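You operate a simulated robot arm through the tools that you are given. There is no shell and no other tool.

The job below is to be done with a simulated two-armed robot. You get a single attempt, and the scene is never put back.

TASK
Ratchet the yellow strap to the set load and lock it.
Fine: yellow strap end into the orange strap anchor; strap tail pulled out about to its stop; strokes of the yellow handle by the orange gauge; the orange lock lever goes down last. Set down upright: yellow strap end.
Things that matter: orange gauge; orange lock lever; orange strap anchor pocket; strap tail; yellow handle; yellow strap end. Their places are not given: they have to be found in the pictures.

The check looks at the end state, three seconds after you hand in, the way a careful person would. Anything else that was tipped, shoved, dropped, spilled or broken makes it a failure.

THE ROBOT
Two 7-joint arms with two-finger parallel grippers on one trunk that stands fixed in place. Base frame: the origin is at the foot of the trunk, x ahead of it, y to its left, z up. Lengths are in mm, angles in rad, forces in N, time in s.
The left shoulder is at [144, 171, 1135], the right one opposite. With the tool pointing down near the work surface each hand reaches from about 460 to 940 mm from the base axis, measured 20 degrees to its own side. Payload 4.4 kg a hand.
The tool frame of a hand sits at the grasp point between the pads (the TCP): z along the fingers, y along the line on which they close. The tips reach 23 mm beyond it. Largest opening 94 mm; finger width 38, thickness 10; the body of the gripper, 54 by 96 mm, starts 39 mm behind the TCP.
Orientation is that of the tool frame in the base frame, as a unit quaternion [x, y, z, w]. With the fingers straight down and closing along the base's y, the tool's x points along the base's -x, its y along +y and its z along -z.

THE INTERFACE
- The arms move only by the tool nudge_tool. It takes "left_plan", "right_plan" or both (then of equal length, played together; a hand with none holds still); each is text: rows parted by semicolons, each of 7 numbers parted by spaces: the shift along the tool's x, y, z in units of 30 mm (1.0 is 30 mm), then the turn, a rotation vector about the tool's x, y, z in units of 6 degrees (1.0 is 6 degrees), then the finger opening in mm, from 0 to 94. In form: tx ty tz ax ay az fingers; .... A call has 1 to 20 rows; each row shifts and turns the commanded pose from where the row before left it, along the tool's axes as they then stand. A call with a number of a shift or a turn outside -1 to 1 is refused whole. Each row takes 0.2 s and may step no farther than 50 mm and 0.15 rad from the row before; otherwise, or with a gripper value out of range, the whole call is refused. A pose out of reach is approached as far as the arm can. The call stops where the force on the tool passes 40 N (or 10 N more than at its start, if that is more) or the arm is blocked; 0.2 s more then pass. Each finger travels about 72 mm/s and halts on what it meets, pressing with about 33 N; the grip force reading is that of the motor and also rises with nothing between the fingers. The clock runs only during rows and for 0.2 s after the last one: add rows that do not move to give the fingers time. The reply holds the time, the measured pose of the TCP, the force on the tool along the base axes, the opening and the grip force, in the units named above and with some noise, with the torque about the TCP (base axes, N m) and any sound that the robot's microphone picked up.
- Cameras (640 x 400 px; columns grow to the right, rows downward): "scene" is now at [271.5, 4.2, 1297.8]; the picture's right is [0.07, -1.00, 0.00], its down [-0.34, -0.02, -0.94] and it looks along [0.94, 0.06, -0.34] (base axes); focal length 214 px, centre (320, 200). "left" rides on the left gripper at [86, -16, -75] in its tool frame; the picture's right is [0.18, 0.98, 0.00], its down [-0.58, 0.11, -0.81] and it looks along [-0.79, 0.15, 0.59] (tool axes); focal length 243 px, centre (320, 200). "right" rides on the right gripper at [86, 16, -75] in its tool frame; the picture's right is [-0.18, 0.98, 0.00], its down [-0.58, -0.11, -0.81] and it looks along [-0.79, -0.15, 0.59] (tool axes); focal length 243 px, centre (320, 200).
- grab_frame(camera): a new picture of that camera. It takes no simulated time.
- raise_lower(by): moves the trunk up (or, below 0, down) by that many mm; the arms and the scene camera ride with it, the base frame stays. It gives what a move gives, with no picture.
- turn_head(pan, tilt): turns the head with the scene camera to pan (to the left, within 1.396 rad either way) and tilt (down, from -0.506 to 1.204), counted from straight ahead of the robot (the tilt from the chest, where the trunk bows). It gives what a move gives.
- pixel_to_xyz(camera, pixels): for up to 12 pixels [column, row] of the newest picture of that camera ("zoom" is the newest enlarged one), the place [x, y, z] in the base frame of the surface seen there, good to about 3 mm. It takes no simulated time.
- enlarge(camera, box): a new picture of the part [left, top, right, bottom] of that camera's present view, enlarged. It takes no simulated time.
- job_done(): hands the job in; it is judged then, once.

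Unless the task says otherwise, let go and move clear before handing in.

The tools are called after ">>>" by a JSON object that holds its "op" and its "data". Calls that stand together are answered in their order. nudge_tool: Moves the arms, as the interface text tells. Its arguments: {"type":"object","properties":{"left_plan":{"type":"string"},"right_plan":{"type":"string"}},"required":[]} The other tools are called the same way: raise_lower (by) moves the trunk up or down; turn_head (pan, tilt) turns the head that bears the scene camera; grab_frame (camera) takes a picture; pixel_to_xyz (camera, pixels) gives the place of the surface under pixels of a picture; enlarge (camera, box) takes an enlarged picture of a part of a camera's view; job_done () hands the job in.

At the start:

```text
time_s: 0.0
left_ee_pos: [420.2, 255.1, 1244.2]
left_tcp_rot: [-0.001, 1.0, 0.0, 0.001]
left_wrist_force: [-0.4, 0.0, -0.4]
left_wrist_torque: [-0.02, 0.0, 0.0]
left_width: 93.7
left_gripper_force: 0.1
right_ee_pos: [422.9, -176.9, 1265.5]
right_tcp_rot: [0.001, 1.0, 0.0, 0.0]
right_wrist_force: [0.7, -0.7, 0.4]
right_wrist_torque: [0.02, 0.04, 0.01]
right_width: 93.9
right_gripper_force: 0.1
trunk travel left (down, up): [-150.0, 238.0]
head pan, tilt (commanded): [0.068, 0.349]
```

scene: 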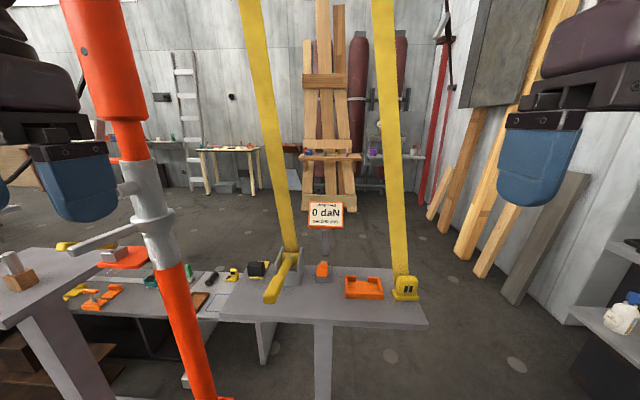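
right: 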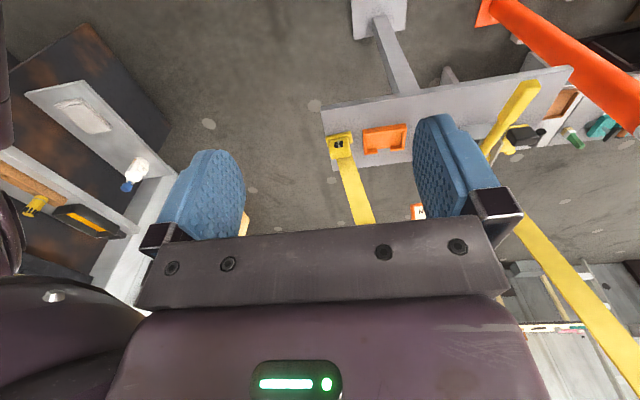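
left: 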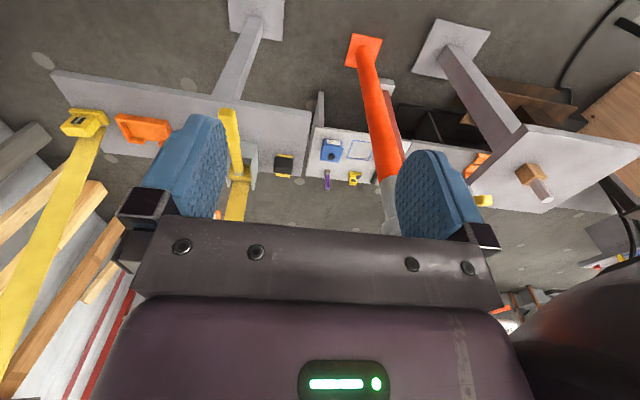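

The scene shows the gauge sign "0 daN" near (326,212), yellow handle near (283,280), an orange piece (322,272), orange anchor (364,287) and yellow strap end (405,288). I'll enlarge that region.

>>> {"op": "enlarge", "data": {"camera": "scene", "box": [230, 190, 440, 330]}}

>>> {"op": "enlarge", "data": {"camera": "right", "box": [300, 50, 580, 230]}}

>>> {"op": "enlarge", "data": {"camera": "left", "box": [40, 60, 320, 240]}}

```text
2.86 times, centred on (335, 260) of scene
```

zoom: 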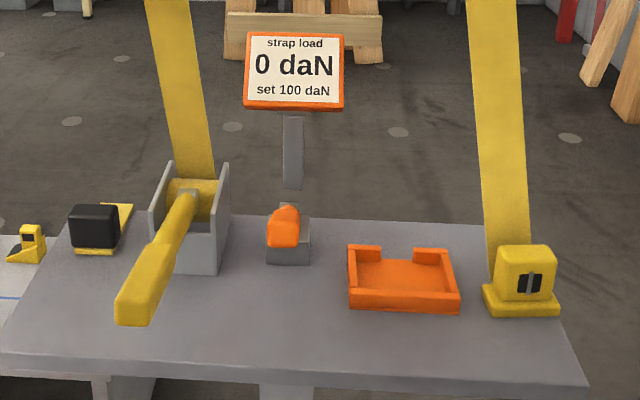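

```text
2.22 times, centred on (440, 140) of right
```

zoom: 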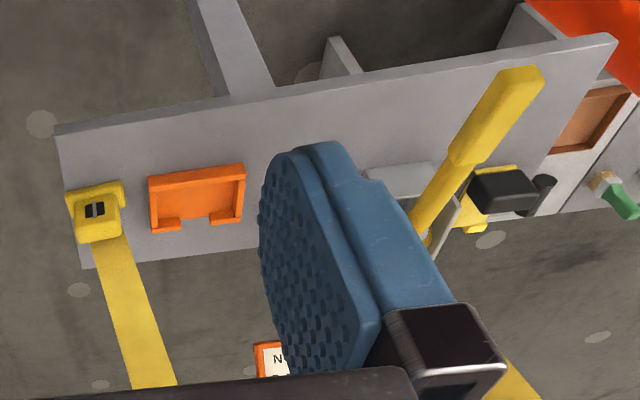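

```text
2.22 times, centred on (180, 150) of left
```

zoom: 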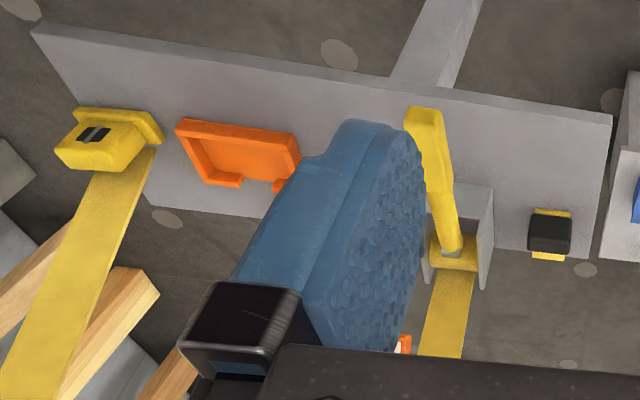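

The zoom shows gauge "0 daN / set 100", yellow strap end right of the orange tray with a rear slot, yellow handle in a grey bracket, a black-and-yellow piece left of it (probably the tail). I'll measure their places.

>>> {"op": "enlarge", "data": {"camera": "scene", "box": [335, 255, 440, 320]}}

>>> {"op": "pixel_to_xyz", "data": {"camera": "scene", "pixels": [[364, 284], [347, 297], [380, 297], [347, 278], [405, 284], [392, 299], [418, 299], [280, 283], [270, 298], [322, 268], [256, 268], [300, 312]]}}

```text
6.10 times, centred on (388, 288) of scene
```

zoom: 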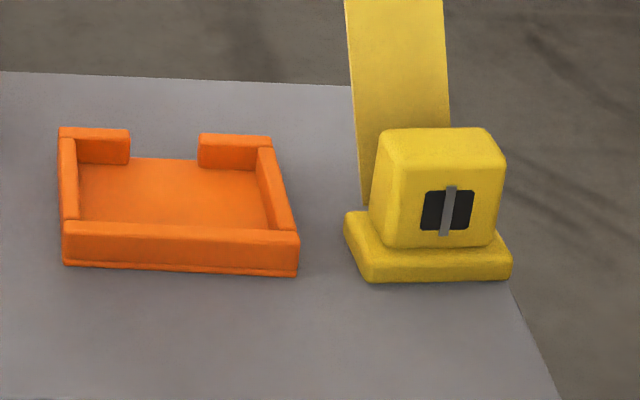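

```text
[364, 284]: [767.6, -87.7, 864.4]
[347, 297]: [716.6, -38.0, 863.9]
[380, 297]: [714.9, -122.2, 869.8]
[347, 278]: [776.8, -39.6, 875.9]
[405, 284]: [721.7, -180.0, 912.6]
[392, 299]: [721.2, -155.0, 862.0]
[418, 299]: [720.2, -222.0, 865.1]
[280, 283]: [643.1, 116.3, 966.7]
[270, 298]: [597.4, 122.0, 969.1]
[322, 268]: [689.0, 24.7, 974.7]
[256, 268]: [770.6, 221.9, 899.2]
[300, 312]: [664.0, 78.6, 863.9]
```

The table top seems near z≈862. I'll get better views by moving the head down and enlarging each piece.

>>> {"op": "turn_head", "data": {"pan": 0.0, "tilt": 0.75}}

>>> {"op": "grab_frame", "data": {"camera": "scene"}}

```text
time_s: 0.9
left_ee_pos: [419.7, 254.3, 1245.2]
left_tcp_rot: [0.0, 1.0, 0.001, -0.001]
left_wrist_force: [0.4, -0.2, 0.1]
left_wrist_torque: [-0.01, 0.01, -0.04]
left_width: 94.0
left_gripper_force: 0.1
right_ee_pos: [423.5, -178.1, 1264.8]
right_tcp_rot: [0.0, 1.0, 0.0, -0.001]
right_wrist_force: [0.0, -0.3, -0.7]
right_wrist_torque: [0.02, 0.02, 0.0]
right_width: 94.0
right_gripper_force: 0.1
trunk travel left (down, up): [-150.0, 238.0]
head pan, tilt (commanded): [0.0, 0.75]
```

```text
taken
```

scene: 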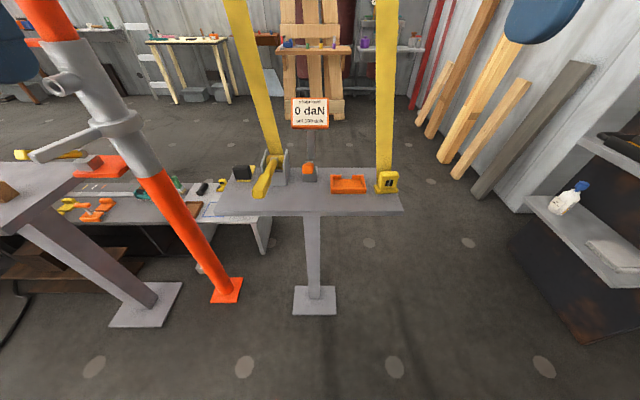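

>>> {"op": "enlarge", "data": {"camera": "scene", "box": [215, 130, 315, 215]}}

```text
4.71 times, centred on (265, 172) of scene
```

zoom: 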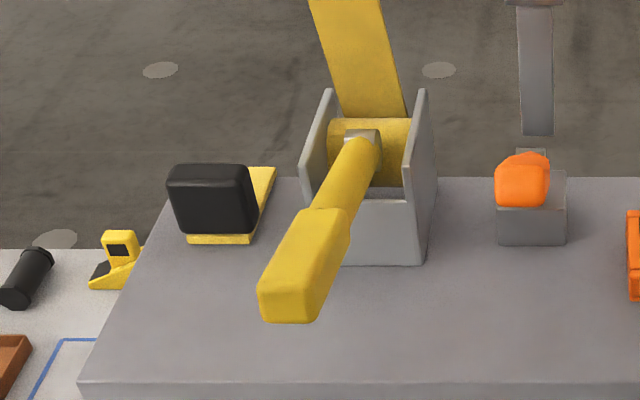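

The tail looks like a black grip on a yellow strip at zoom (215,200). I'll measure the pieces.

>>> {"op": "pixel_to_xyz", "data": {"camera": "zoom", "pixels": [[172, 180], [250, 180], [215, 200], [190, 238], [250, 240], [262, 180], [190, 165], [245, 165], [180, 225], [255, 230], [270, 170], [240, 168]]}}

>>> {"op": "pixel_to_xyz", "data": {"camera": "zoom", "pixels": [[290, 300], [265, 300], [315, 305], [310, 215], [345, 215], [330, 195], [360, 145], [370, 130], [345, 135], [410, 130], [425, 100], [320, 110]]}}

>>> {"op": "pixel_to_xyz", "data": {"camera": "zoom", "pixels": [[500, 170], [545, 165], [520, 195], [500, 200], [545, 200], [525, 160], [500, 215], [560, 215], [530, 240], [560, 180], [535, 155], [450, 300]]}}

```text
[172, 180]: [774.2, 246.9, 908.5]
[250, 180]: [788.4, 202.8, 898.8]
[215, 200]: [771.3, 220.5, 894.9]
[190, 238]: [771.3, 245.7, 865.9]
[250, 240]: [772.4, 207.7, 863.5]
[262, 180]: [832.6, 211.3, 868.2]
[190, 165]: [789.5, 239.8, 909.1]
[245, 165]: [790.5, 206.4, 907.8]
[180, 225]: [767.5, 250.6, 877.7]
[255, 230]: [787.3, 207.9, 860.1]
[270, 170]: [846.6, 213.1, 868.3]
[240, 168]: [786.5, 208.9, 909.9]
```

```text
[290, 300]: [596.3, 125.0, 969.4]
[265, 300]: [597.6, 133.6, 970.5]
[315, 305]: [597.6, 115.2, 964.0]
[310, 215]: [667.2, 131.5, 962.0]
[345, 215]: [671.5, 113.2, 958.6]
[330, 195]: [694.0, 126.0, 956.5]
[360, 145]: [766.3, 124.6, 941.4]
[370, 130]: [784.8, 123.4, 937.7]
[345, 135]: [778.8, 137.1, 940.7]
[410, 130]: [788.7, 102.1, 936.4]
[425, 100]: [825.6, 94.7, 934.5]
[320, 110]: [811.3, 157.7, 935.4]
```

```text
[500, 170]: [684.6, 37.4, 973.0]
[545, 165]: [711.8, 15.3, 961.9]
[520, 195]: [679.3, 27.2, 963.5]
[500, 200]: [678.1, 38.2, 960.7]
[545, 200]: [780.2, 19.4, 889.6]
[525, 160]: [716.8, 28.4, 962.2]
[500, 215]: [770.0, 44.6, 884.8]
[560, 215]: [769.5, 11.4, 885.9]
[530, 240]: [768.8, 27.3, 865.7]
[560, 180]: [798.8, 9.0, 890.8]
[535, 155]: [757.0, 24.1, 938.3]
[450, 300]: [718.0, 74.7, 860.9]
```

Table top is z≈861; handle grip runs x≈597–690 at z≈965, the lever tip is near (680,27,968), the tail grip near (780,227,886). I'll locate the orange post and the strap end/anchor more exactly before moving.

>>> {"op": "pixel_to_xyz", "data": {"camera": "scene", "pixels": [[60, 20], [85, 90], [120, 130], [40, 155], [180, 210], [215, 270], [20, 180], [70, 175], [100, 165], [220, 210], [310, 112], [310, 140]]}}

>>> {"op": "enlarge", "data": {"camera": "scene", "box": [320, 160, 410, 216]}}

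```text
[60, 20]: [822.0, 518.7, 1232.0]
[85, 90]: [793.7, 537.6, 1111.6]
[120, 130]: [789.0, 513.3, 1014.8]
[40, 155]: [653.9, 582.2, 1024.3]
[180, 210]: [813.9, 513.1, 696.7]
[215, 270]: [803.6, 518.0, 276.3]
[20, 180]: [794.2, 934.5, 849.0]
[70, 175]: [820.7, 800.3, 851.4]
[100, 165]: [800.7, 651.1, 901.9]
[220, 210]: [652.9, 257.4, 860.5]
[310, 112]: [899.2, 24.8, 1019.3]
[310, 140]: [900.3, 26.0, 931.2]
```

```text
7.11 times, centred on (365, 188) of scene
```

zoom: 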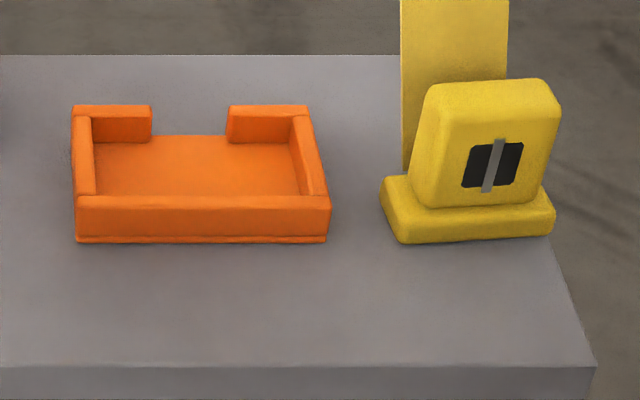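

The post stands at y≈515, out of the way. Now measuring the anchor and strap end from this zoom.

>>> {"op": "pixel_to_xyz", "data": {"camera": "zoom", "pixels": [[75, 200], [330, 203], [75, 108], [305, 110], [95, 190], [303, 190], [95, 142], [292, 145], [200, 165], [200, 205], [151, 115], [230, 112]]}}

>>> {"op": "pixel_to_xyz", "data": {"camera": "zoom", "pixels": [[400, 235], [550, 230], [385, 190], [415, 200], [540, 200], [437, 90], [545, 85], [490, 95], [430, 115], [555, 110], [480, 230], [470, 165]]}}

```text
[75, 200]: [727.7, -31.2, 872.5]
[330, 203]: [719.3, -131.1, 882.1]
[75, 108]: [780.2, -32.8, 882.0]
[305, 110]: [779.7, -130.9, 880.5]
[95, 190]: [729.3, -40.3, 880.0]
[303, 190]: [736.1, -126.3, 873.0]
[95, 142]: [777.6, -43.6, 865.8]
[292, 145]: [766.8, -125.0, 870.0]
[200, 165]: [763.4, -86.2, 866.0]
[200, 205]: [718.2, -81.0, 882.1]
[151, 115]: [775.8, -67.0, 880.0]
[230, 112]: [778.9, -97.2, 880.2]
```

```text
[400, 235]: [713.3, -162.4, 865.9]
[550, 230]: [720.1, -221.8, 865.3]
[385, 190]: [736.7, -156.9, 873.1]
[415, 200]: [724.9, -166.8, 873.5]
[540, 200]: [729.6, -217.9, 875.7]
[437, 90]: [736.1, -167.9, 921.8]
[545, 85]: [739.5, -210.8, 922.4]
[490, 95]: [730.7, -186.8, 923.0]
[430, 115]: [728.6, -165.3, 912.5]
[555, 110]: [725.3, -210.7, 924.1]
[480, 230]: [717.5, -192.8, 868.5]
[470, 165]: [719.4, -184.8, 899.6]
```

The hand cameras are mounted upside down (image right = base left). I'll bring both hands forward and above the work for close views.

>>> {"op": "nudge_tool", "data": {"left_plan": "-0.6 -0.2 0.4 0 0 0 94; -0.6 -0.2 0.4 0 0 0 94; -0.6 -0.2 0.4 0 0 0 94; -0.6 -0.2 0.4 0 0 0 94; -0.6 -0.2 0.4 0 0 0 94; -0.6 -0.2 0.4 0 0 0 94; -0.6 -0.2 0.4 0 0 0 94; -0.6 -0.2 0.4 0 0 0 94; -0.6 -0.2 0.4 0 0 0 94; -0.6 -0.2 0.4 0 0 0 94", "right_plan": "-0.65 0 0.5 0 0 0 94; -0.65 0 0.5 0 0 0 94; -0.65 0 0.5 0 0 0 94; -0.65 0 0.5 0 0 0 94; -0.65 0 0.5 0 0 0 94; -0.65 0 0.5 0 0 0 94; -0.65 0 0.5 0 0 0 94; -0.65 0 0.5 0 0 0 94; -0.65 0 0.5 0 0 0 94; -0.65 0 0.5 0 0 0 94"}}

>>> {"op": "grab_frame", "data": {"camera": "right"}}

>>> {"op": "grab_frame", "data": {"camera": "left"}}

```text
time_s: 3.1
left_ee_pos: [601.6, 195.3, 1122.8]
left_tcp_rot: [0.0, 1.0, 0.0, -0.001]
left_wrist_force: [0.2, 0.5, -0.4]
left_wrist_torque: [0.0, 0.01, 0.0]
left_width: 93.8
left_gripper_force: 0.1
right_ee_pos: [617.4, -179.9, 1113.5]
right_tcp_rot: [0.0, 1.0, 0.001, -0.002]
right_wrist_force: [0.2, 1.5, -0.3]
right_wrist_torque: [0.0, 0.02, 0.02]
right_width: 93.9
right_gripper_force: 0.0
trunk travel left (down, up): [-150.0, 238.0]
head pan, tilt (commanded): [0.0, 0.75]
```

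```text
taken
```

right: 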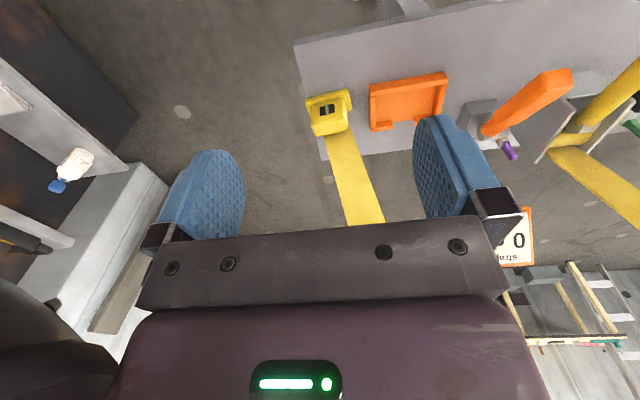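

```text
taken
```

left: 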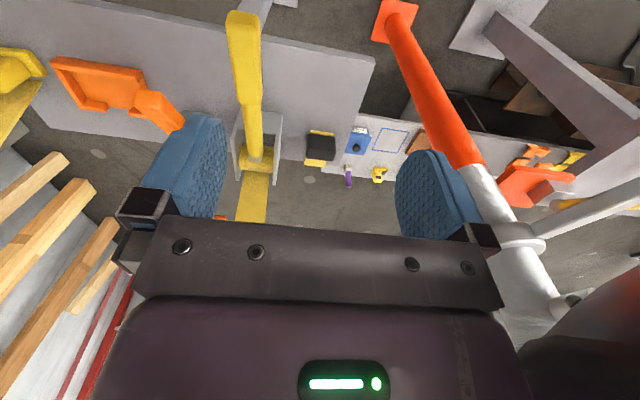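

>>> {"op": "enlarge", "data": {"camera": "left", "box": [210, 80, 400, 220]}}

>>> {"op": "enlarge", "data": {"camera": "right", "box": [420, 50, 640, 190]}}

```text
2.86 times, centred on (305, 150) of left
```

zoom: 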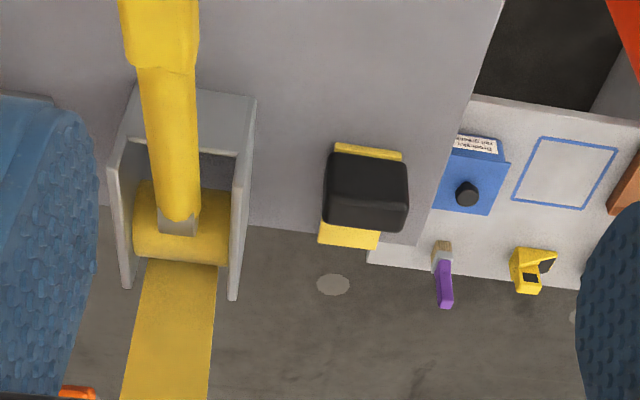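

```text
2.86 times, centred on (530, 120) of right
```

zoom: 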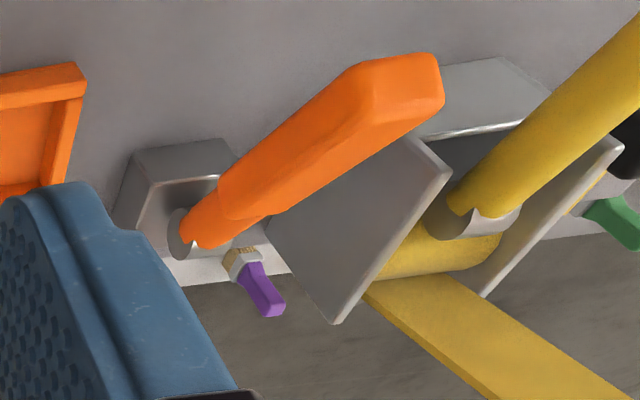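

The tail shows a black grip on a yellow strip that runs back; the handle turns on a spool in the bracket. Now a close look at strap end and anchor with the right camera.

>>> {"op": "enlarge", "data": {"camera": "right", "box": [290, 50, 470, 170]}}

```text
3.33 times, centred on (380, 110) of right
```

zoom: 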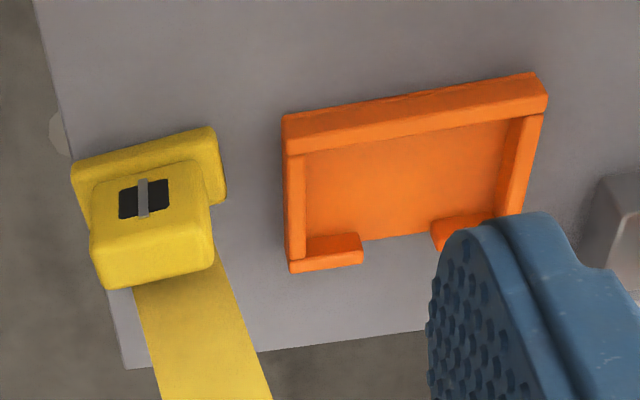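

>>> {"op": "pixel_to_xyz", "data": {"camera": "zoom", "pixels": [[75, 175], [210, 130], [222, 200], [100, 270], [210, 265], [155, 270], [105, 190], [195, 165], [205, 220], [120, 285], [200, 275], [150, 240]]}}

>>> {"op": "pixel_to_xyz", "data": {"camera": "zoom", "pixels": [[290, 150], [540, 105], [285, 120], [535, 75], [305, 160], [505, 122], [292, 258], [360, 240], [360, 262], [310, 235], [400, 180], [440, 225]]}}

```text
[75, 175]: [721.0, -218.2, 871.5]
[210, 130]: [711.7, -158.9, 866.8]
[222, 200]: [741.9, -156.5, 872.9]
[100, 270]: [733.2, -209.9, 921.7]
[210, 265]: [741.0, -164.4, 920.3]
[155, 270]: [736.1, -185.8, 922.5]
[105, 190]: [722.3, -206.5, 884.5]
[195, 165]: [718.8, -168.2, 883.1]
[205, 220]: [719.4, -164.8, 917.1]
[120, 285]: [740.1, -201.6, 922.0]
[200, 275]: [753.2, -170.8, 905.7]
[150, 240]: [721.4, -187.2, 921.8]
```

```text
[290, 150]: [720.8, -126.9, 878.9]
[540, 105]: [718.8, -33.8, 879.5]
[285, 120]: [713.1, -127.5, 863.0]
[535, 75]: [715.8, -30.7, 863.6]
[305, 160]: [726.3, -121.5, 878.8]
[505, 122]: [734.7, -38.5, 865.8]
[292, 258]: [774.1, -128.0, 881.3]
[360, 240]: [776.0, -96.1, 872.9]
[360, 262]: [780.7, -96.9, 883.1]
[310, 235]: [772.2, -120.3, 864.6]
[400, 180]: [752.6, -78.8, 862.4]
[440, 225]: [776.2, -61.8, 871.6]
```

The strap end's block spans y≈-165…-212, top z≈922, yaw about +8°; anchor inner y≈-121…-39, x≈728…776. I'll check where the strap runs, so the gripper body stays clear of it.

>>> {"op": "pixel_to_xyz", "data": {"camera": "scene", "pixels": [[385, 165], [385, 140], [385, 100], [386, 50], [387, 10], [265, 130], [255, 80], [240, 20], [378, 100], [394, 100]]}}

>>> {"op": "pixel_to_xyz", "data": {"camera": "right", "pixels": [[335, 140], [345, 165], [355, 190], [365, 218]]}}

```text
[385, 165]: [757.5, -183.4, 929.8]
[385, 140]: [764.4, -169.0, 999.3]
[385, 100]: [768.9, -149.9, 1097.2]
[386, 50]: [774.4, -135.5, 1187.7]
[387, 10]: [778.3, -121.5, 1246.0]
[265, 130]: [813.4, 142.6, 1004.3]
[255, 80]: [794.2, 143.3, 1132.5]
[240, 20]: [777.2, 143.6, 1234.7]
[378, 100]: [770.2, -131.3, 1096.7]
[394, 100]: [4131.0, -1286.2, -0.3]
```

```text
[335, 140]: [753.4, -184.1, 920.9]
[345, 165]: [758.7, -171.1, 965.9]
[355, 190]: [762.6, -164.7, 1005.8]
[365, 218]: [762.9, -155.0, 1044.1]
```

The strap rises almost vertically at x≈757–770 just behind the block, so I'll tilt the right gripper back 18° and yaw it +8° to match the strap end, stopping ~70 mm short of the grasp.

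>>> {"op": "nudge_tool", "data": {"right_plan": "0 0 0 0 -1 0 80; 0 0 0 0 -1 0 80; 0 0 0 0 -1 0 80; 0 0 0 -0.2 0 -0.63 80; 0 0 0 -0.2 0 -0.63 80; -0.185 -0.087 0.656 0 0 0 80; -0.185 -0.087 0.656 0 0 0 80; -0.185 -0.087 0.656 0 0 0 80; -0.185 -0.087 0.656 0 0 0 80; -0.185 -0.087 0.656 0 0 0 80; -0.185 -0.087 0.656 0 0 0 80; -0.185 -0.087 0.656 0 0 0 80; -0.185 -0.087 0.656 0 0 0 80"}}

>>> {"op": "grab_frame", "data": {"camera": "right"}}

>>> {"op": "enlarge", "data": {"camera": "scene", "box": [320, 110, 440, 220]}}

```text
time_s: 5.9
left_ee_pos: [599.6, 193.0, 1125.2]
left_tcp_rot: [0.0, 1.0, 0.0, 0.0]
left_wrist_force: [0.4, -0.1, -0.1]
left_wrist_torque: [0.03, -0.01, -0.01]
left_width: 94.2
left_gripper_force: 0.0
right_ee_pos: [709.9, -187.6, 978.8]
right_tcp_rot: [-0.067, 0.985, 0.011, 0.155]
right_wrist_force: [0.3, 0.3, -0.2]
right_wrist_torque: [0.05, 0.02, 0.02]
right_width: 79.8
right_gripper_force: 0.1
trunk travel left (down, up): [-150.0, 238.0]
head pan, tilt (commanded): [0.0, 0.75]
```

```text
taken
```

right: 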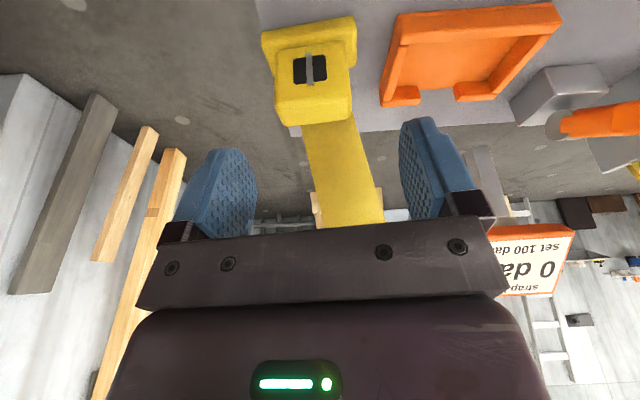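

```text
3.64 times, centred on (380, 165) of scene
```

zoom: 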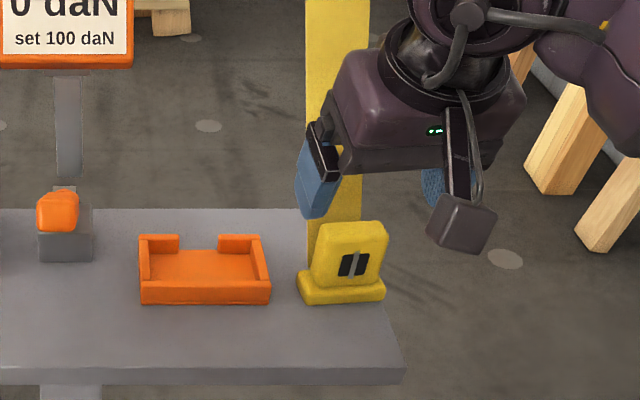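

The hand is lined up above the strap end. I'll measure the block from this closer right camera view before going down.

>>> {"op": "enlarge", "data": {"camera": "right", "box": [250, 0, 410, 140]}}

>>> {"op": "pixel_to_xyz", "data": {"camera": "right", "pixels": [[264, 38], [355, 22], [264, 55], [356, 60], [275, 100], [352, 100], [350, 118], [280, 122], [315, 100], [315, 120], [340, 45], [280, 55]]}}

```text
2.86 times, centred on (330, 70) of right
```

zoom: 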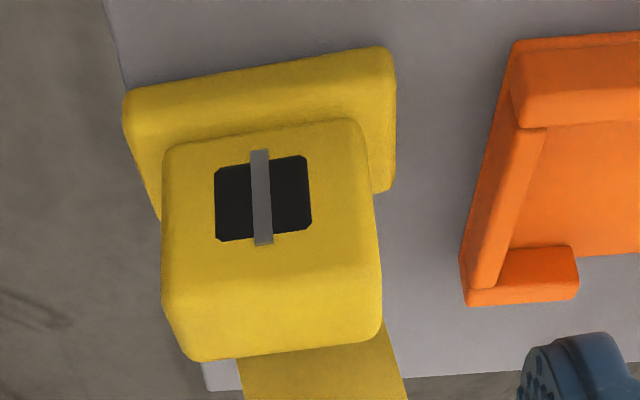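

```text
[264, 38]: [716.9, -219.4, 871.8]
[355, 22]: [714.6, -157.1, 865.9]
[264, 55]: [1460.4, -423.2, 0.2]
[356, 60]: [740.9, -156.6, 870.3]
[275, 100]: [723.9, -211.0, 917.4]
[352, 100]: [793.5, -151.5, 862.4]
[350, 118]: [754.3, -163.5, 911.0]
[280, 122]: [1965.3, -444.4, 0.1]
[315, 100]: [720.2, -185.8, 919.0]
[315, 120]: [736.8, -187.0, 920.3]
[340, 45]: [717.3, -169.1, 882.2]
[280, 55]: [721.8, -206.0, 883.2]
```

The block's front face is at x≈719, its back ≈755, centre y≈-187.5. I'll go down along the tool axis to TCP ≈(735,-187.5,910).

>>> {"op": "nudge_tool", "data": {"right_plan": "-0.015 -0.023 0.489 0 0 0 80; -0.015 -0.023 0.489 0 0 0 80; -0.015 -0.023 0.489 0 0 0 80; -0.015 -0.023 0.489 0 0 0 80; -0.015 -0.023 0.489 0 0 0 80; 0 0 0 0 0 0 80"}}

>>> {"op": "grab_frame", "data": {"camera": "right"}}

>>> {"op": "enlarge", "data": {"camera": "scene", "box": [320, 110, 440, 220]}}

```text
time_s: 7.3
left_ee_pos: [599.1, 194.0, 1125.0]
left_tcp_rot: [0.0, 1.0, -0.001, 0.0]
left_wrist_force: [0.4, 0.6, 0.5]
left_wrist_torque: [0.01, 0.02, -0.05]
left_width: 93.9
left_gripper_force: 0.1
right_ee_pos: [735.8, -186.3, 910.0]
right_tcp_rot: [-0.068, 0.985, 0.01, 0.156]
right_wrist_force: [0.2, -0.6, 0.1]
right_wrist_torque: [0.0, 0.02, -0.01]
right_width: 79.9
right_gripper_force: 0.1
trunk travel left (down, up): [-150.0, 238.0]
head pan, tilt (commanded): [0.0, 0.75]
```

```text
taken
```

right: 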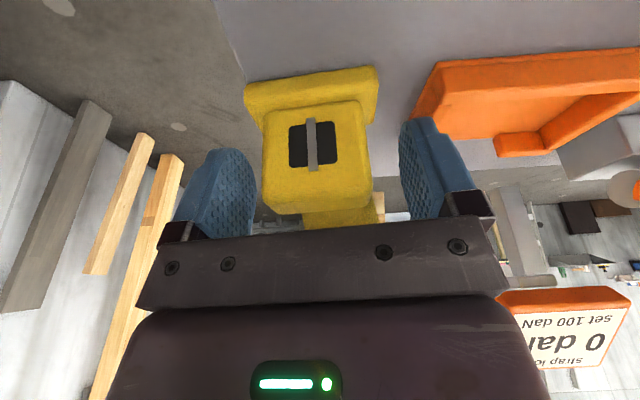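

```text
3.64 times, centred on (380, 165) of scene
```

zoom: 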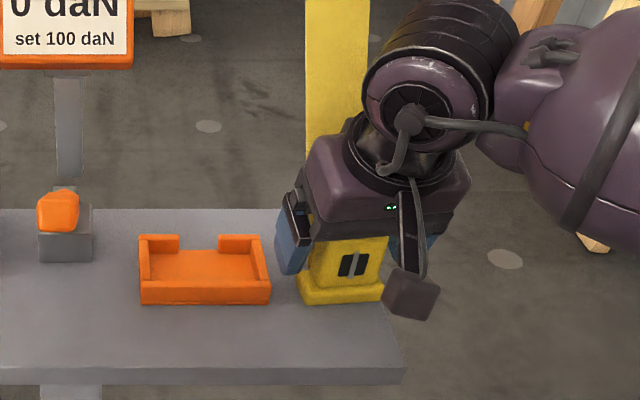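

The block sits between the pads with no contact forces. Closing the right gripper.

>>> {"op": "nudge_tool", "data": {"right_plan": "0 0 0 0 0 0 60; 0 0 0 0 0 0 50; 0 0 0 0 0 0 40; 0 0 0 0 0 0 30; 0 0 0 0 0 0 30"}}

>>> {"op": "grab_frame", "data": {"camera": "right"}}

```text
time_s: 8.5
left_ee_pos: [599.2, 193.1, 1125.5]
left_tcp_rot: [0.0, 1.0, 0.001, 0.0]
left_wrist_force: [-0.4, 0.3, -0.4]
left_wrist_torque: [-0.02, -0.02, 0.01]
left_width: 94.0
left_gripper_force: 0.1
right_ee_pos: [736.0, -186.5, 909.7]
right_tcp_rot: [-0.068, 0.985, 0.01, 0.156]
right_wrist_force: [0.8, 0.0, 1.0]
right_wrist_torque: [-0.03, 0.05, 0.05]
right_width: 47.7
right_gripper_force: 33.6
trunk travel left (down, up): [-150.0, 238.0]
head pan, tilt (commanded): [0.0, 0.75]
```

```text
taken
```

right: 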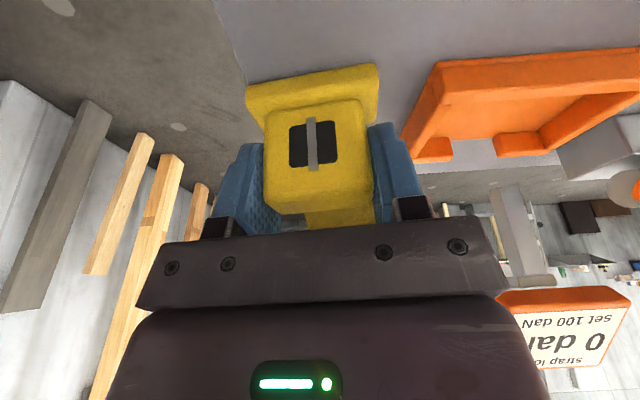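

Gripped at 47.7 mm with 33 N. Lifting 42 mm straight up.

>>> {"op": "nudge_tool", "data": {"right_plan": "-0.108 0 -0.333 0 0 0 30; -0.108 0 -0.333 0 0 0 30; -0.108 0 -0.333 0 0 0 30; -0.108 0 -0.333 0 0 0 30; 0 0 0 0.2 0 0.63 30; 0 0 0 0.2 0 0.63 30"}}

>>> {"op": "grab_frame", "data": {"camera": "right"}}

>>> {"op": "enlarge", "data": {"camera": "scene", "box": [320, 110, 440, 220]}}

```text
time_s: 9.9
left_ee_pos: [600.7, 193.4, 1124.8]
left_tcp_rot: [-0.001, 1.0, 0.0, 0.001]
left_wrist_force: [0.0, -0.9, 0.3]
left_wrist_torque: [-0.01, -0.02, 0.02]
left_width: 94.1
left_gripper_force: 0.1
right_ee_pos: [734.9, -186.4, 950.8]
right_tcp_rot: [0.001, 0.988, 0.0, 0.156]
right_wrist_force: [-0.6, 0.1, -1.4]
right_wrist_torque: [-0.02, 0.0, 0.03]
right_width: 47.6
right_gripper_force: 33.0
trunk travel left (down, up): [-150.0, 238.0]
head pan, tilt (commanded): [0.0, 0.75]
```

```text
taken
```

right: 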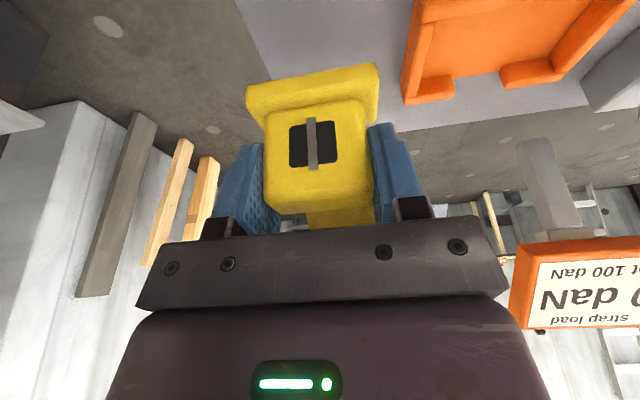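

```text
3.64 times, centred on (380, 165) of scene
```

zoom: 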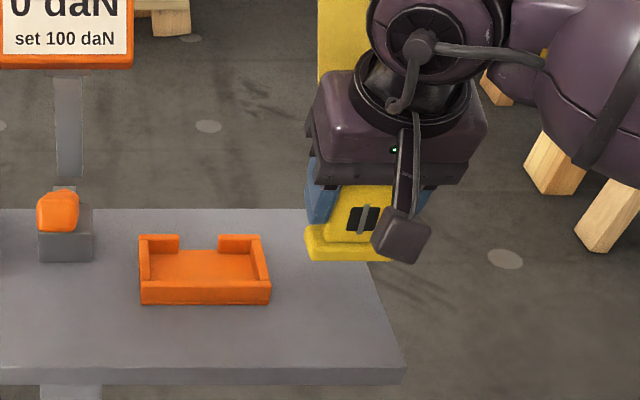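

Lifted cleanly and yaw is now zero. I'll measure the held strap end's base edges relative to the TCP, and the anchor again.

>>> {"op": "pixel_to_xyz", "data": {"camera": "right", "pixels": [[250, 108], [376, 85], [250, 92], [375, 68], [312, 80], [312, 98], [262, 130], [366, 110], [315, 190], [378, 100], [378, 110], [378, 118]]}}

>>> {"op": "pixel_to_xyz", "data": {"camera": "right", "pixels": [[410, 95], [450, 90], [505, 75], [560, 75], [570, 60], [430, 70], [500, 50], [425, 30], [455, 80], [510, 65], [432, 20], [585, 45]]}}

>>> {"op": "enlarge", "data": {"camera": "scene", "box": [320, 150, 410, 216]}}

```text
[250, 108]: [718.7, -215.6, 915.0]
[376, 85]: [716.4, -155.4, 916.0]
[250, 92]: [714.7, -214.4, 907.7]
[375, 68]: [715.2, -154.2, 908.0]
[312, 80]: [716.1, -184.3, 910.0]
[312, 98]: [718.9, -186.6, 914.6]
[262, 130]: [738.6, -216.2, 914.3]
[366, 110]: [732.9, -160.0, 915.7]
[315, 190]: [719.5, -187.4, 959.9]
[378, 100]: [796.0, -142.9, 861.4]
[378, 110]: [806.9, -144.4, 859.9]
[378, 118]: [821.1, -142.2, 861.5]
```

```text
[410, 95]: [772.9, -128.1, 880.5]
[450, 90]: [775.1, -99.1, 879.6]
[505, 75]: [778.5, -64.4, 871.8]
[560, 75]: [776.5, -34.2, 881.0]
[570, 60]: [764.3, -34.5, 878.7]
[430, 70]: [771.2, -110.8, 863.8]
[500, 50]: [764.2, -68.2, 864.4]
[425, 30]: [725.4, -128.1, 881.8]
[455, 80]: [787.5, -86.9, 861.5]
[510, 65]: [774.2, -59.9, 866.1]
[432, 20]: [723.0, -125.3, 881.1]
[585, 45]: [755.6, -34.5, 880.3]
```

```text
6.06 times, centred on (365, 183) of scene
```

zoom: 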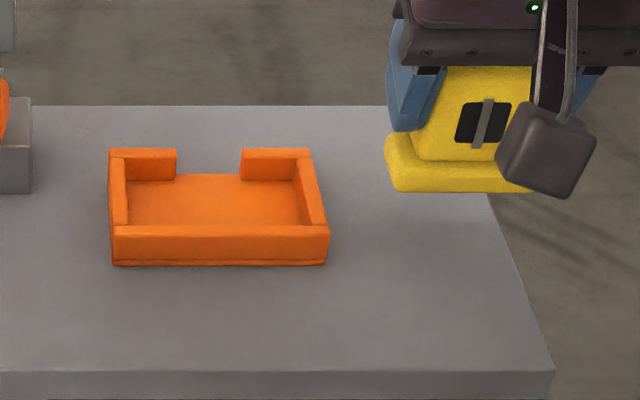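

The held base spans y≈-154…-216 (front x≈715.5, back ≈745), and the pocket centre is about (751.5,-81). I'll shift by (+21,+104.5) at this height to sit above the pocket.

>>> {"op": "nudge_tool", "data": {"right_plan": "-0.111 0.581 0.036 0 0 0 30; -0.111 0.581 0.036 0 0 0 30; -0.111 0.581 0.036 0 0 0 30; -0.111 0.581 0.036 0 0 0 30; -0.111 0.581 0.036 0 0 0 30; -0.111 0.581 0.036 0 0 0 30; 0 0 0 0 0 0 30"}}

>>> {"op": "grab_frame", "data": {"camera": "right"}}

>>> {"op": "enlarge", "data": {"camera": "scene", "box": [290, 140, 400, 216]}}

>>> {"op": "grab_frame", "data": {"camera": "left"}}

```text
time_s: 11.5
left_ee_pos: [600.3, 193.7, 1125.7]
left_tcp_rot: [0.0, 1.0, 0.0, 0.0]
left_wrist_force: [-1.2, -1.2, 0.7]
left_wrist_torque: [0.04, 0.01, 0.01]
left_width: 93.9
left_gripper_force: 0.1
right_ee_pos: [756.4, -80.3, 949.9]
right_tcp_rot: [0.0, 0.988, 0.0, 0.156]
right_wrist_force: [-0.8, 0.2, -0.1]
right_wrist_torque: [-0.01, 0.0, 0.0]
right_width: 48.0
right_gripper_force: 32.5
trunk travel left (down, up): [-150.0, 238.0]
head pan, tilt (commanded): [0.0, 0.75]
```

```text
taken
```

right: 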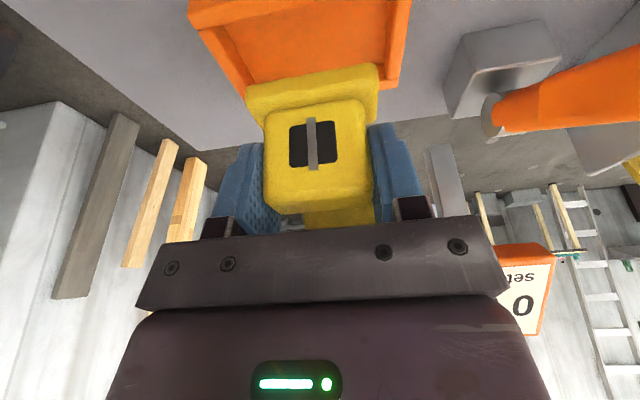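

```text
5.26 times, centred on (345, 178) of scene
```

zoom: 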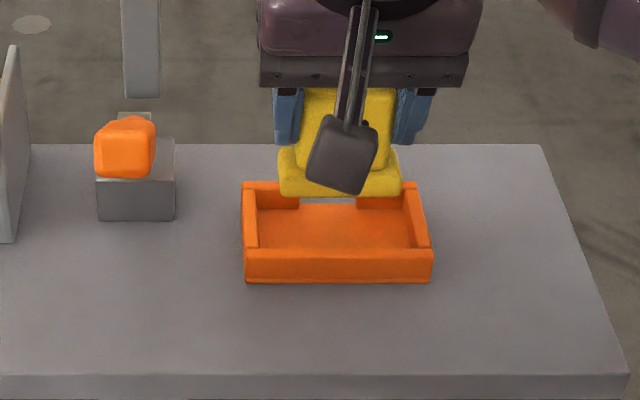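

```text
taken
```

left: 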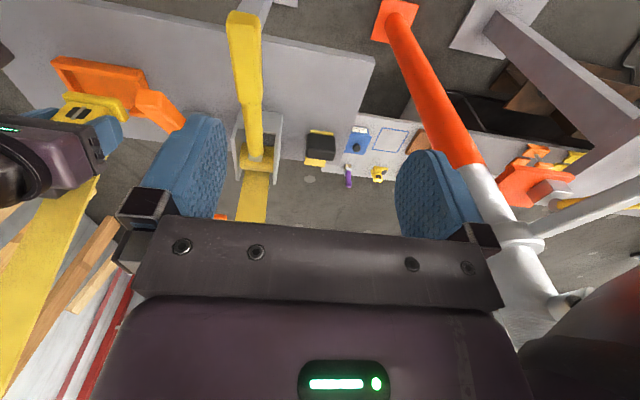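

The strap end hovers over the pocket. I'll measure its front corners and the nearby walls to check the offset.

>>> {"op": "pixel_to_xyz", "data": {"camera": "right", "pixels": [[250, 108], [376, 85], [312, 98], [210, 40], [230, 70], [390, 60], [400, 20], [225, 15], [395, 80], [245, 80], [300, 30], [388, 40]]}}

>>> {"op": "enlarge", "data": {"camera": "right", "box": [170, 0, 430, 160]}}

```text
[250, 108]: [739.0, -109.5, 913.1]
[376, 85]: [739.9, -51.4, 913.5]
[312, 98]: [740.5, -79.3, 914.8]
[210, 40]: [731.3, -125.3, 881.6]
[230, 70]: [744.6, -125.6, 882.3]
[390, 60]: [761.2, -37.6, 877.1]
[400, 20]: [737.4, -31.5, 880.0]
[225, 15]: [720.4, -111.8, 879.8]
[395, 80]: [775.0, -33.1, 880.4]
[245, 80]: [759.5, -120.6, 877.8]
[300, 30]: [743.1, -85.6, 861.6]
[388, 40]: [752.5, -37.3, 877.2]
```

```text
2.46 times, centred on (300, 80) of right
```

zoom: 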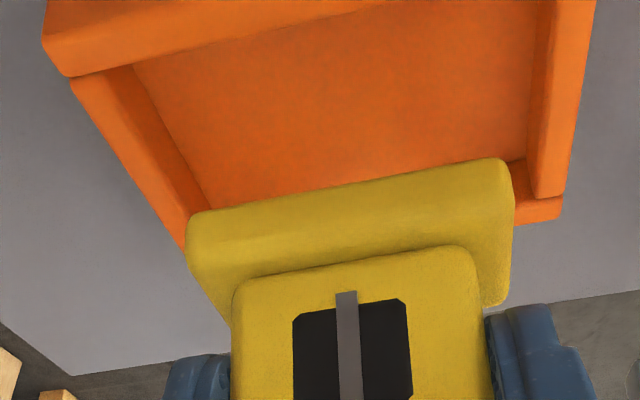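

Base centre is now about y=-80.5 with front at x≈737. I'll verify where the base's back edge lies before lowering.

>>> {"op": "pixel_to_xyz", "data": {"camera": "zoom", "pixels": [[500, 180], [505, 220], [503, 250], [500, 270], [497, 285], [495, 298], [490, 303], [484, 305], [200, 250], [210, 290], [222, 310], [228, 325]]}}

```text
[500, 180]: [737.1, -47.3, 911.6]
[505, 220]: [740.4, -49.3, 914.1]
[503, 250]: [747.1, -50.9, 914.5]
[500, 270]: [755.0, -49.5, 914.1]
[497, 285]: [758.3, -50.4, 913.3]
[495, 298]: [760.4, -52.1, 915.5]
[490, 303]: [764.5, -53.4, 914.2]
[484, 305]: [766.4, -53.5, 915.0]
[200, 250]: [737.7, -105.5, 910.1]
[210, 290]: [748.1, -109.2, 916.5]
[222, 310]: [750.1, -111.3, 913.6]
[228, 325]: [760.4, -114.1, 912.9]
```

Base occupies x≈736–766, y≈-48…-112, centred in the pocket (728–775, -39…-121). Lowering 33 mm, then in fine steps.

>>> {"op": "nudge_tool", "data": {"right_plan": "0.0824 0 0.2536 0 0 0 30; 0.0824 0 0.2536 0 0 0 30; 0.0824 0 0.2536 0 0 0 30; 0.0824 0 0.2536 0 0 0 30; 0 0 0 0 0 0 30"}}

>>> {"op": "enlarge", "data": {"camera": "right", "box": [170, 0, 430, 160]}}

>>> {"op": "enlarge", "data": {"camera": "scene", "box": [290, 140, 400, 216]}}

```text
time_s: 12.7
left_ee_pos: [600.3, 195.5, 1124.9]
left_tcp_rot: [0.0, 1.0, 0.0, -0.001]
left_wrist_force: [0.0, 0.1, 0.4]
left_wrist_torque: [-0.04, -0.01, -0.02]
left_width: 94.2
left_gripper_force: 0.0
right_ee_pos: [756.5, -82.2, 917.4]
right_tcp_rot: [0.0, 0.988, 0.0, 0.156]
right_wrist_force: [0.8, -0.2, -2.2]
right_wrist_torque: [-0.01, -0.01, 0.0]
right_width: 47.9
right_gripper_force: 33.0
trunk travel left (down, up): [-150.0, 238.0]
head pan, tilt (commanded): [0.0, 0.75]
```

```text
2.46 times, centred on (300, 80) of right
```

zoom: 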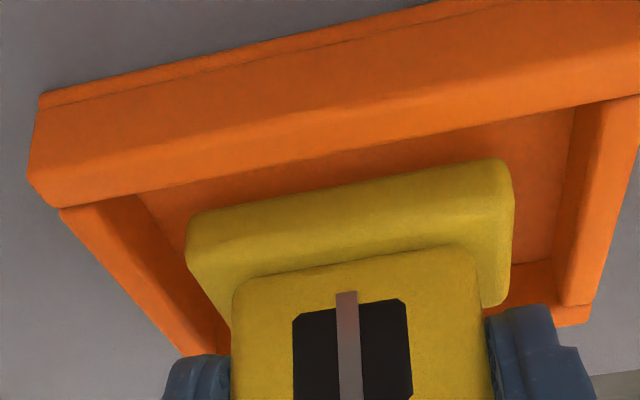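

```text
5.26 times, centred on (345, 178) of scene
```

zoom: 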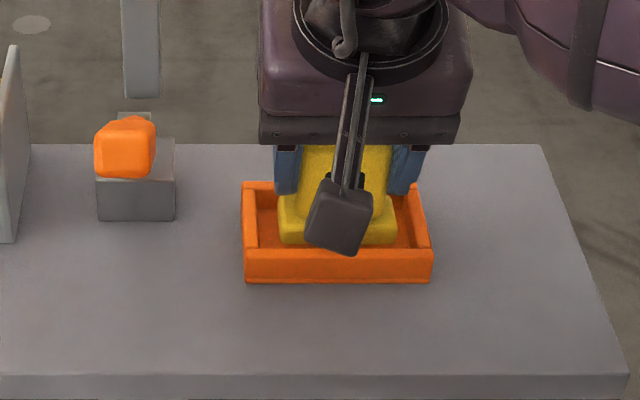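

Base is inside the walls with ~5 mm to go. Lowering in 1 mm steps, watching force.

>>> {"op": "nudge_tool", "data": {"right_plan": "0.0103 0 0.0317 0 0 0 30; 0.0103 0 0.0317 0 0 0 30; 0.0103 0 0.0317 0 0 0 30; 0.0103 0 0.0317 0 0 0 30"}}

```text
time_s: 13.7
left_ee_pos: [599.6, 193.9, 1124.2]
left_tcp_rot: [0.0, 1.0, 0.0, 0.001]
left_wrist_force: [-0.9, -0.5, 0.5]
left_wrist_torque: [0.0, 0.0, -0.01]
left_width: 94.0
left_gripper_force: 0.0
right_ee_pos: [757.1, -81.1, 913.9]
right_tcp_rot: [0.0, 0.988, 0.0, 0.156]
right_wrist_force: [0.0, 0.0, -0.9]
right_wrist_torque: [0.01, 0.01, 0.01]
right_width: 47.6
right_gripper_force: 33.3
trunk travel left (down, up): [-150.0, 238.0]
head pan, tilt (commanded): [0.0, 0.75]
```

>>> {"op": "nudge_tool", "data": {"right_plan": "0.0103 0 0.0317 0 0 0 30; 0.0103 0 0.0317 0 0 0 30"}}

```text
time_s: 14.3
left_ee_pos: [600.1, 193.6, 1124.9]
left_tcp_rot: [0.0, 1.0, 0.0, 0.0]
left_wrist_force: [-0.3, 0.6, 1.3]
left_wrist_torque: [0.01, 0.02, 0.0]
left_width: 94.4
left_gripper_force: 0.2
right_ee_pos: [757.0, -82.3, 913.6]
right_tcp_rot: [0.0, 0.988, 0.0, 0.156]
right_wrist_force: [-0.9, -0.9, 2.4]
right_wrist_torque: [-0.12, 0.04, 0.0]
right_width: 47.9
right_gripper_force: 33.7
trunk travel left (down, up): [-150.0, 238.0]
head pan, tilt (commanded): [0.0, 0.75]
```

A small upward force (2.4 N) appears at z≈913.6, so it's touching the floor. One more millimetre to confirm.

>>> {"op": "nudge_tool", "data": {"right_plan": "0.0103 0 0.0317 0 0 0 30; 0 0 0 0 0 0 30"}}

>>> {"op": "enlarge", "data": {"camera": "right", "box": [170, 0, 430, 160]}}

```text
time_s: 14.9
left_ee_pos: [599.3, 193.4, 1124.7]
left_tcp_rot: [0.0, 1.0, 0.0, 0.001]
left_wrist_force: [-0.2, -0.1, 0.4]
left_wrist_torque: [0.02, 0.01, -0.01]
left_width: 94.0
left_gripper_force: 0.0
right_ee_pos: [756.0, -81.8, 912.7]
right_tcp_rot: [0.0, 0.988, 0.0, 0.157]
right_wrist_force: [0.6, -2.2, 7.3]
right_wrist_torque: [-0.22, 0.11, 0.04]
right_width: 48.0
right_gripper_force: 33.3
trunk travel left (down, up): [-150.0, 238.0]
head pan, tilt (commanded): [0.0, 0.75]
```

```text
2.46 times, centred on (300, 80) of right
```

zoom: 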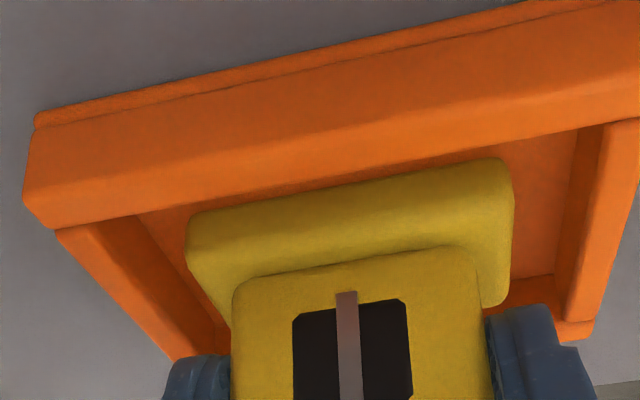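

Seated with 7 N of floor contact. Releasing gently, then checking that it stands upright.

>>> {"op": "nudge_tool", "data": {"right_plan": "0 0 0 0 0 0 50; 0 0 0 0 0 0 56; 0 0 0 0 0 0 64; 0 0 0 0 0 0 70; 0 0 0 0 0 0 70"}}

>>> {"op": "enlarge", "data": {"camera": "right", "box": [170, 0, 430, 160]}}

>>> {"op": "enlarge", "data": {"camera": "scene", "box": [270, 80, 400, 216]}}

```text
time_s: 16.1
left_ee_pos: [598.2, 194.2, 1125.1]
left_tcp_rot: [-0.001, 1.0, 0.0, 0.001]
left_wrist_force: [-0.8, 0.1, -0.4]
left_wrist_torque: [0.0, 0.01, -0.03]
left_width: 93.9
left_gripper_force: 0.0
right_ee_pos: [756.9, -81.7, 911.2]
right_tcp_rot: [0.0, 0.988, 0.001, 0.157]
right_wrist_force: [1.1, 0.1, 0.8]
right_wrist_torque: [0.0, 0.02, 0.0]
right_width: 70.1
right_gripper_force: 0.0
trunk travel left (down, up): [-150.0, 238.0]
head pan, tilt (commanded): [0.0, 0.75]
```

```text
2.46 times, centred on (300, 80) of right
```

zoom: 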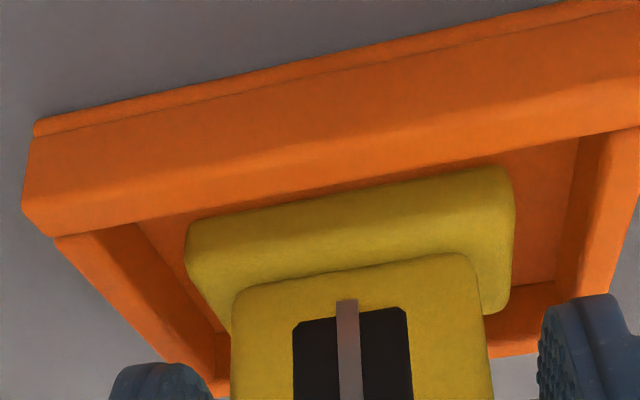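

```text
2.94 times, centred on (335, 148) of scene
```

zoom: 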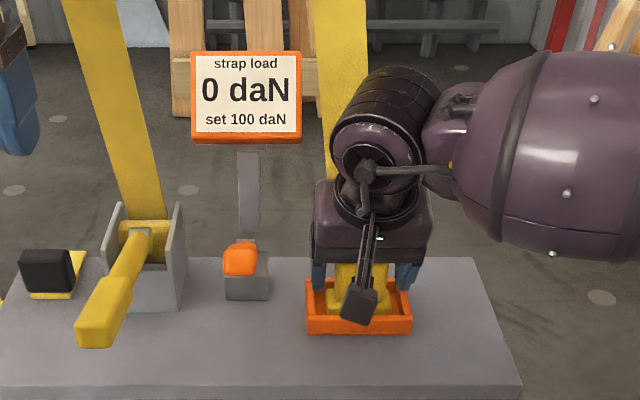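

Strap end stands upright in the pocket. Retracting the right hand along its tool axis, then back out of the way.

>>> {"op": "nudge_tool", "data": {"right_plan": "0 0 -0.3 0 0 0 70; 0 0 -0.6 0 0 0 70; 0 0 -0.7 0 0 0 70; 0 0 -0.7 0 0 0 70; 0 0 -0.7 0 0 0 70; 0.6 -0.4 -0.7 0 0 0 70; 0.8 -0.6 -0.4 0 0 0 70; 0.8 -0.6 -0.2 0 0 0 70; 0.8 -0.6 0 0 0 0 70; 0.8 -0.6 0 0 0 0 70"}}

>>> {"op": "grab_frame", "data": {"camera": "right"}}

>>> {"op": "enlarge", "data": {"camera": "scene", "box": [270, 80, 400, 216]}}

```text
time_s: 18.3
left_ee_pos: [599.6, 194.0, 1125.8]
left_tcp_rot: [0.001, 1.0, 0.0, 0.0]
left_wrist_force: [0.6, 0.5, -0.3]
left_wrist_torque: [-0.01, 0.02, 0.01]
left_width: 94.1
left_gripper_force: 0.1
right_ee_pos: [608.1, -164.7, 1001.5]
right_tcp_rot: [0.0, 0.988, 0.0, 0.156]
right_wrist_force: [-0.1, 0.2, 0.3]
right_wrist_torque: [0.04, 0.01, 0.0]
right_width: 70.1
right_gripper_force: 0.2
trunk travel left (down, up): [-150.0, 238.0]
head pan, tilt (commanded): [0.0, 0.75]
```

```text
taken
```

right: 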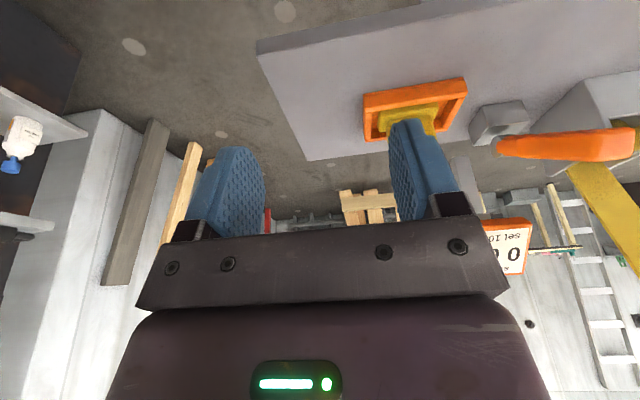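

```text
2.94 times, centred on (335, 148) of scene
```

zoom: 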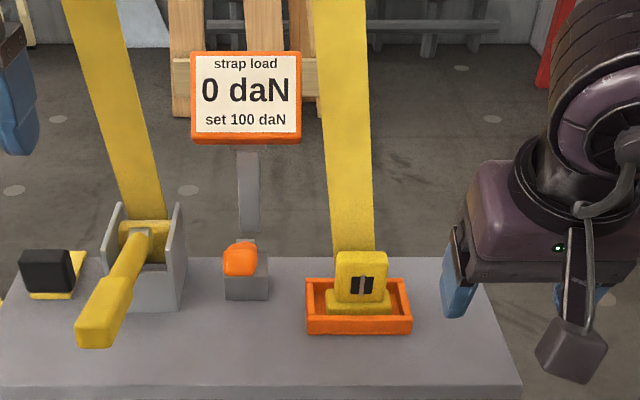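

Strap end sits upright and centred in the pocket (zoom ≈(358,300)). Next the tail: I'll measure it with the left camera.

>>> {"op": "enlarge", "data": {"camera": "left", "box": [285, 110, 355, 180]}}

```text
5.71 times, centred on (320, 145) of left
```

zoom: 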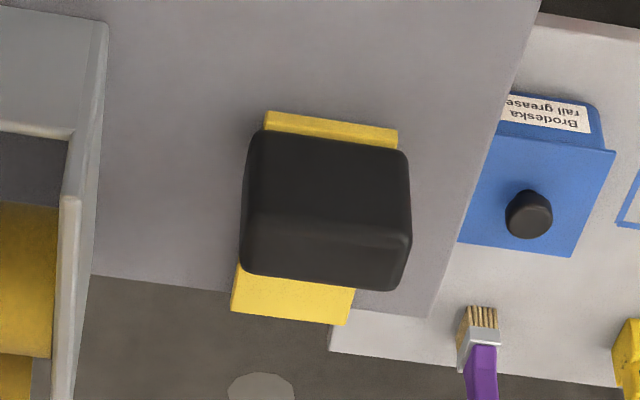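

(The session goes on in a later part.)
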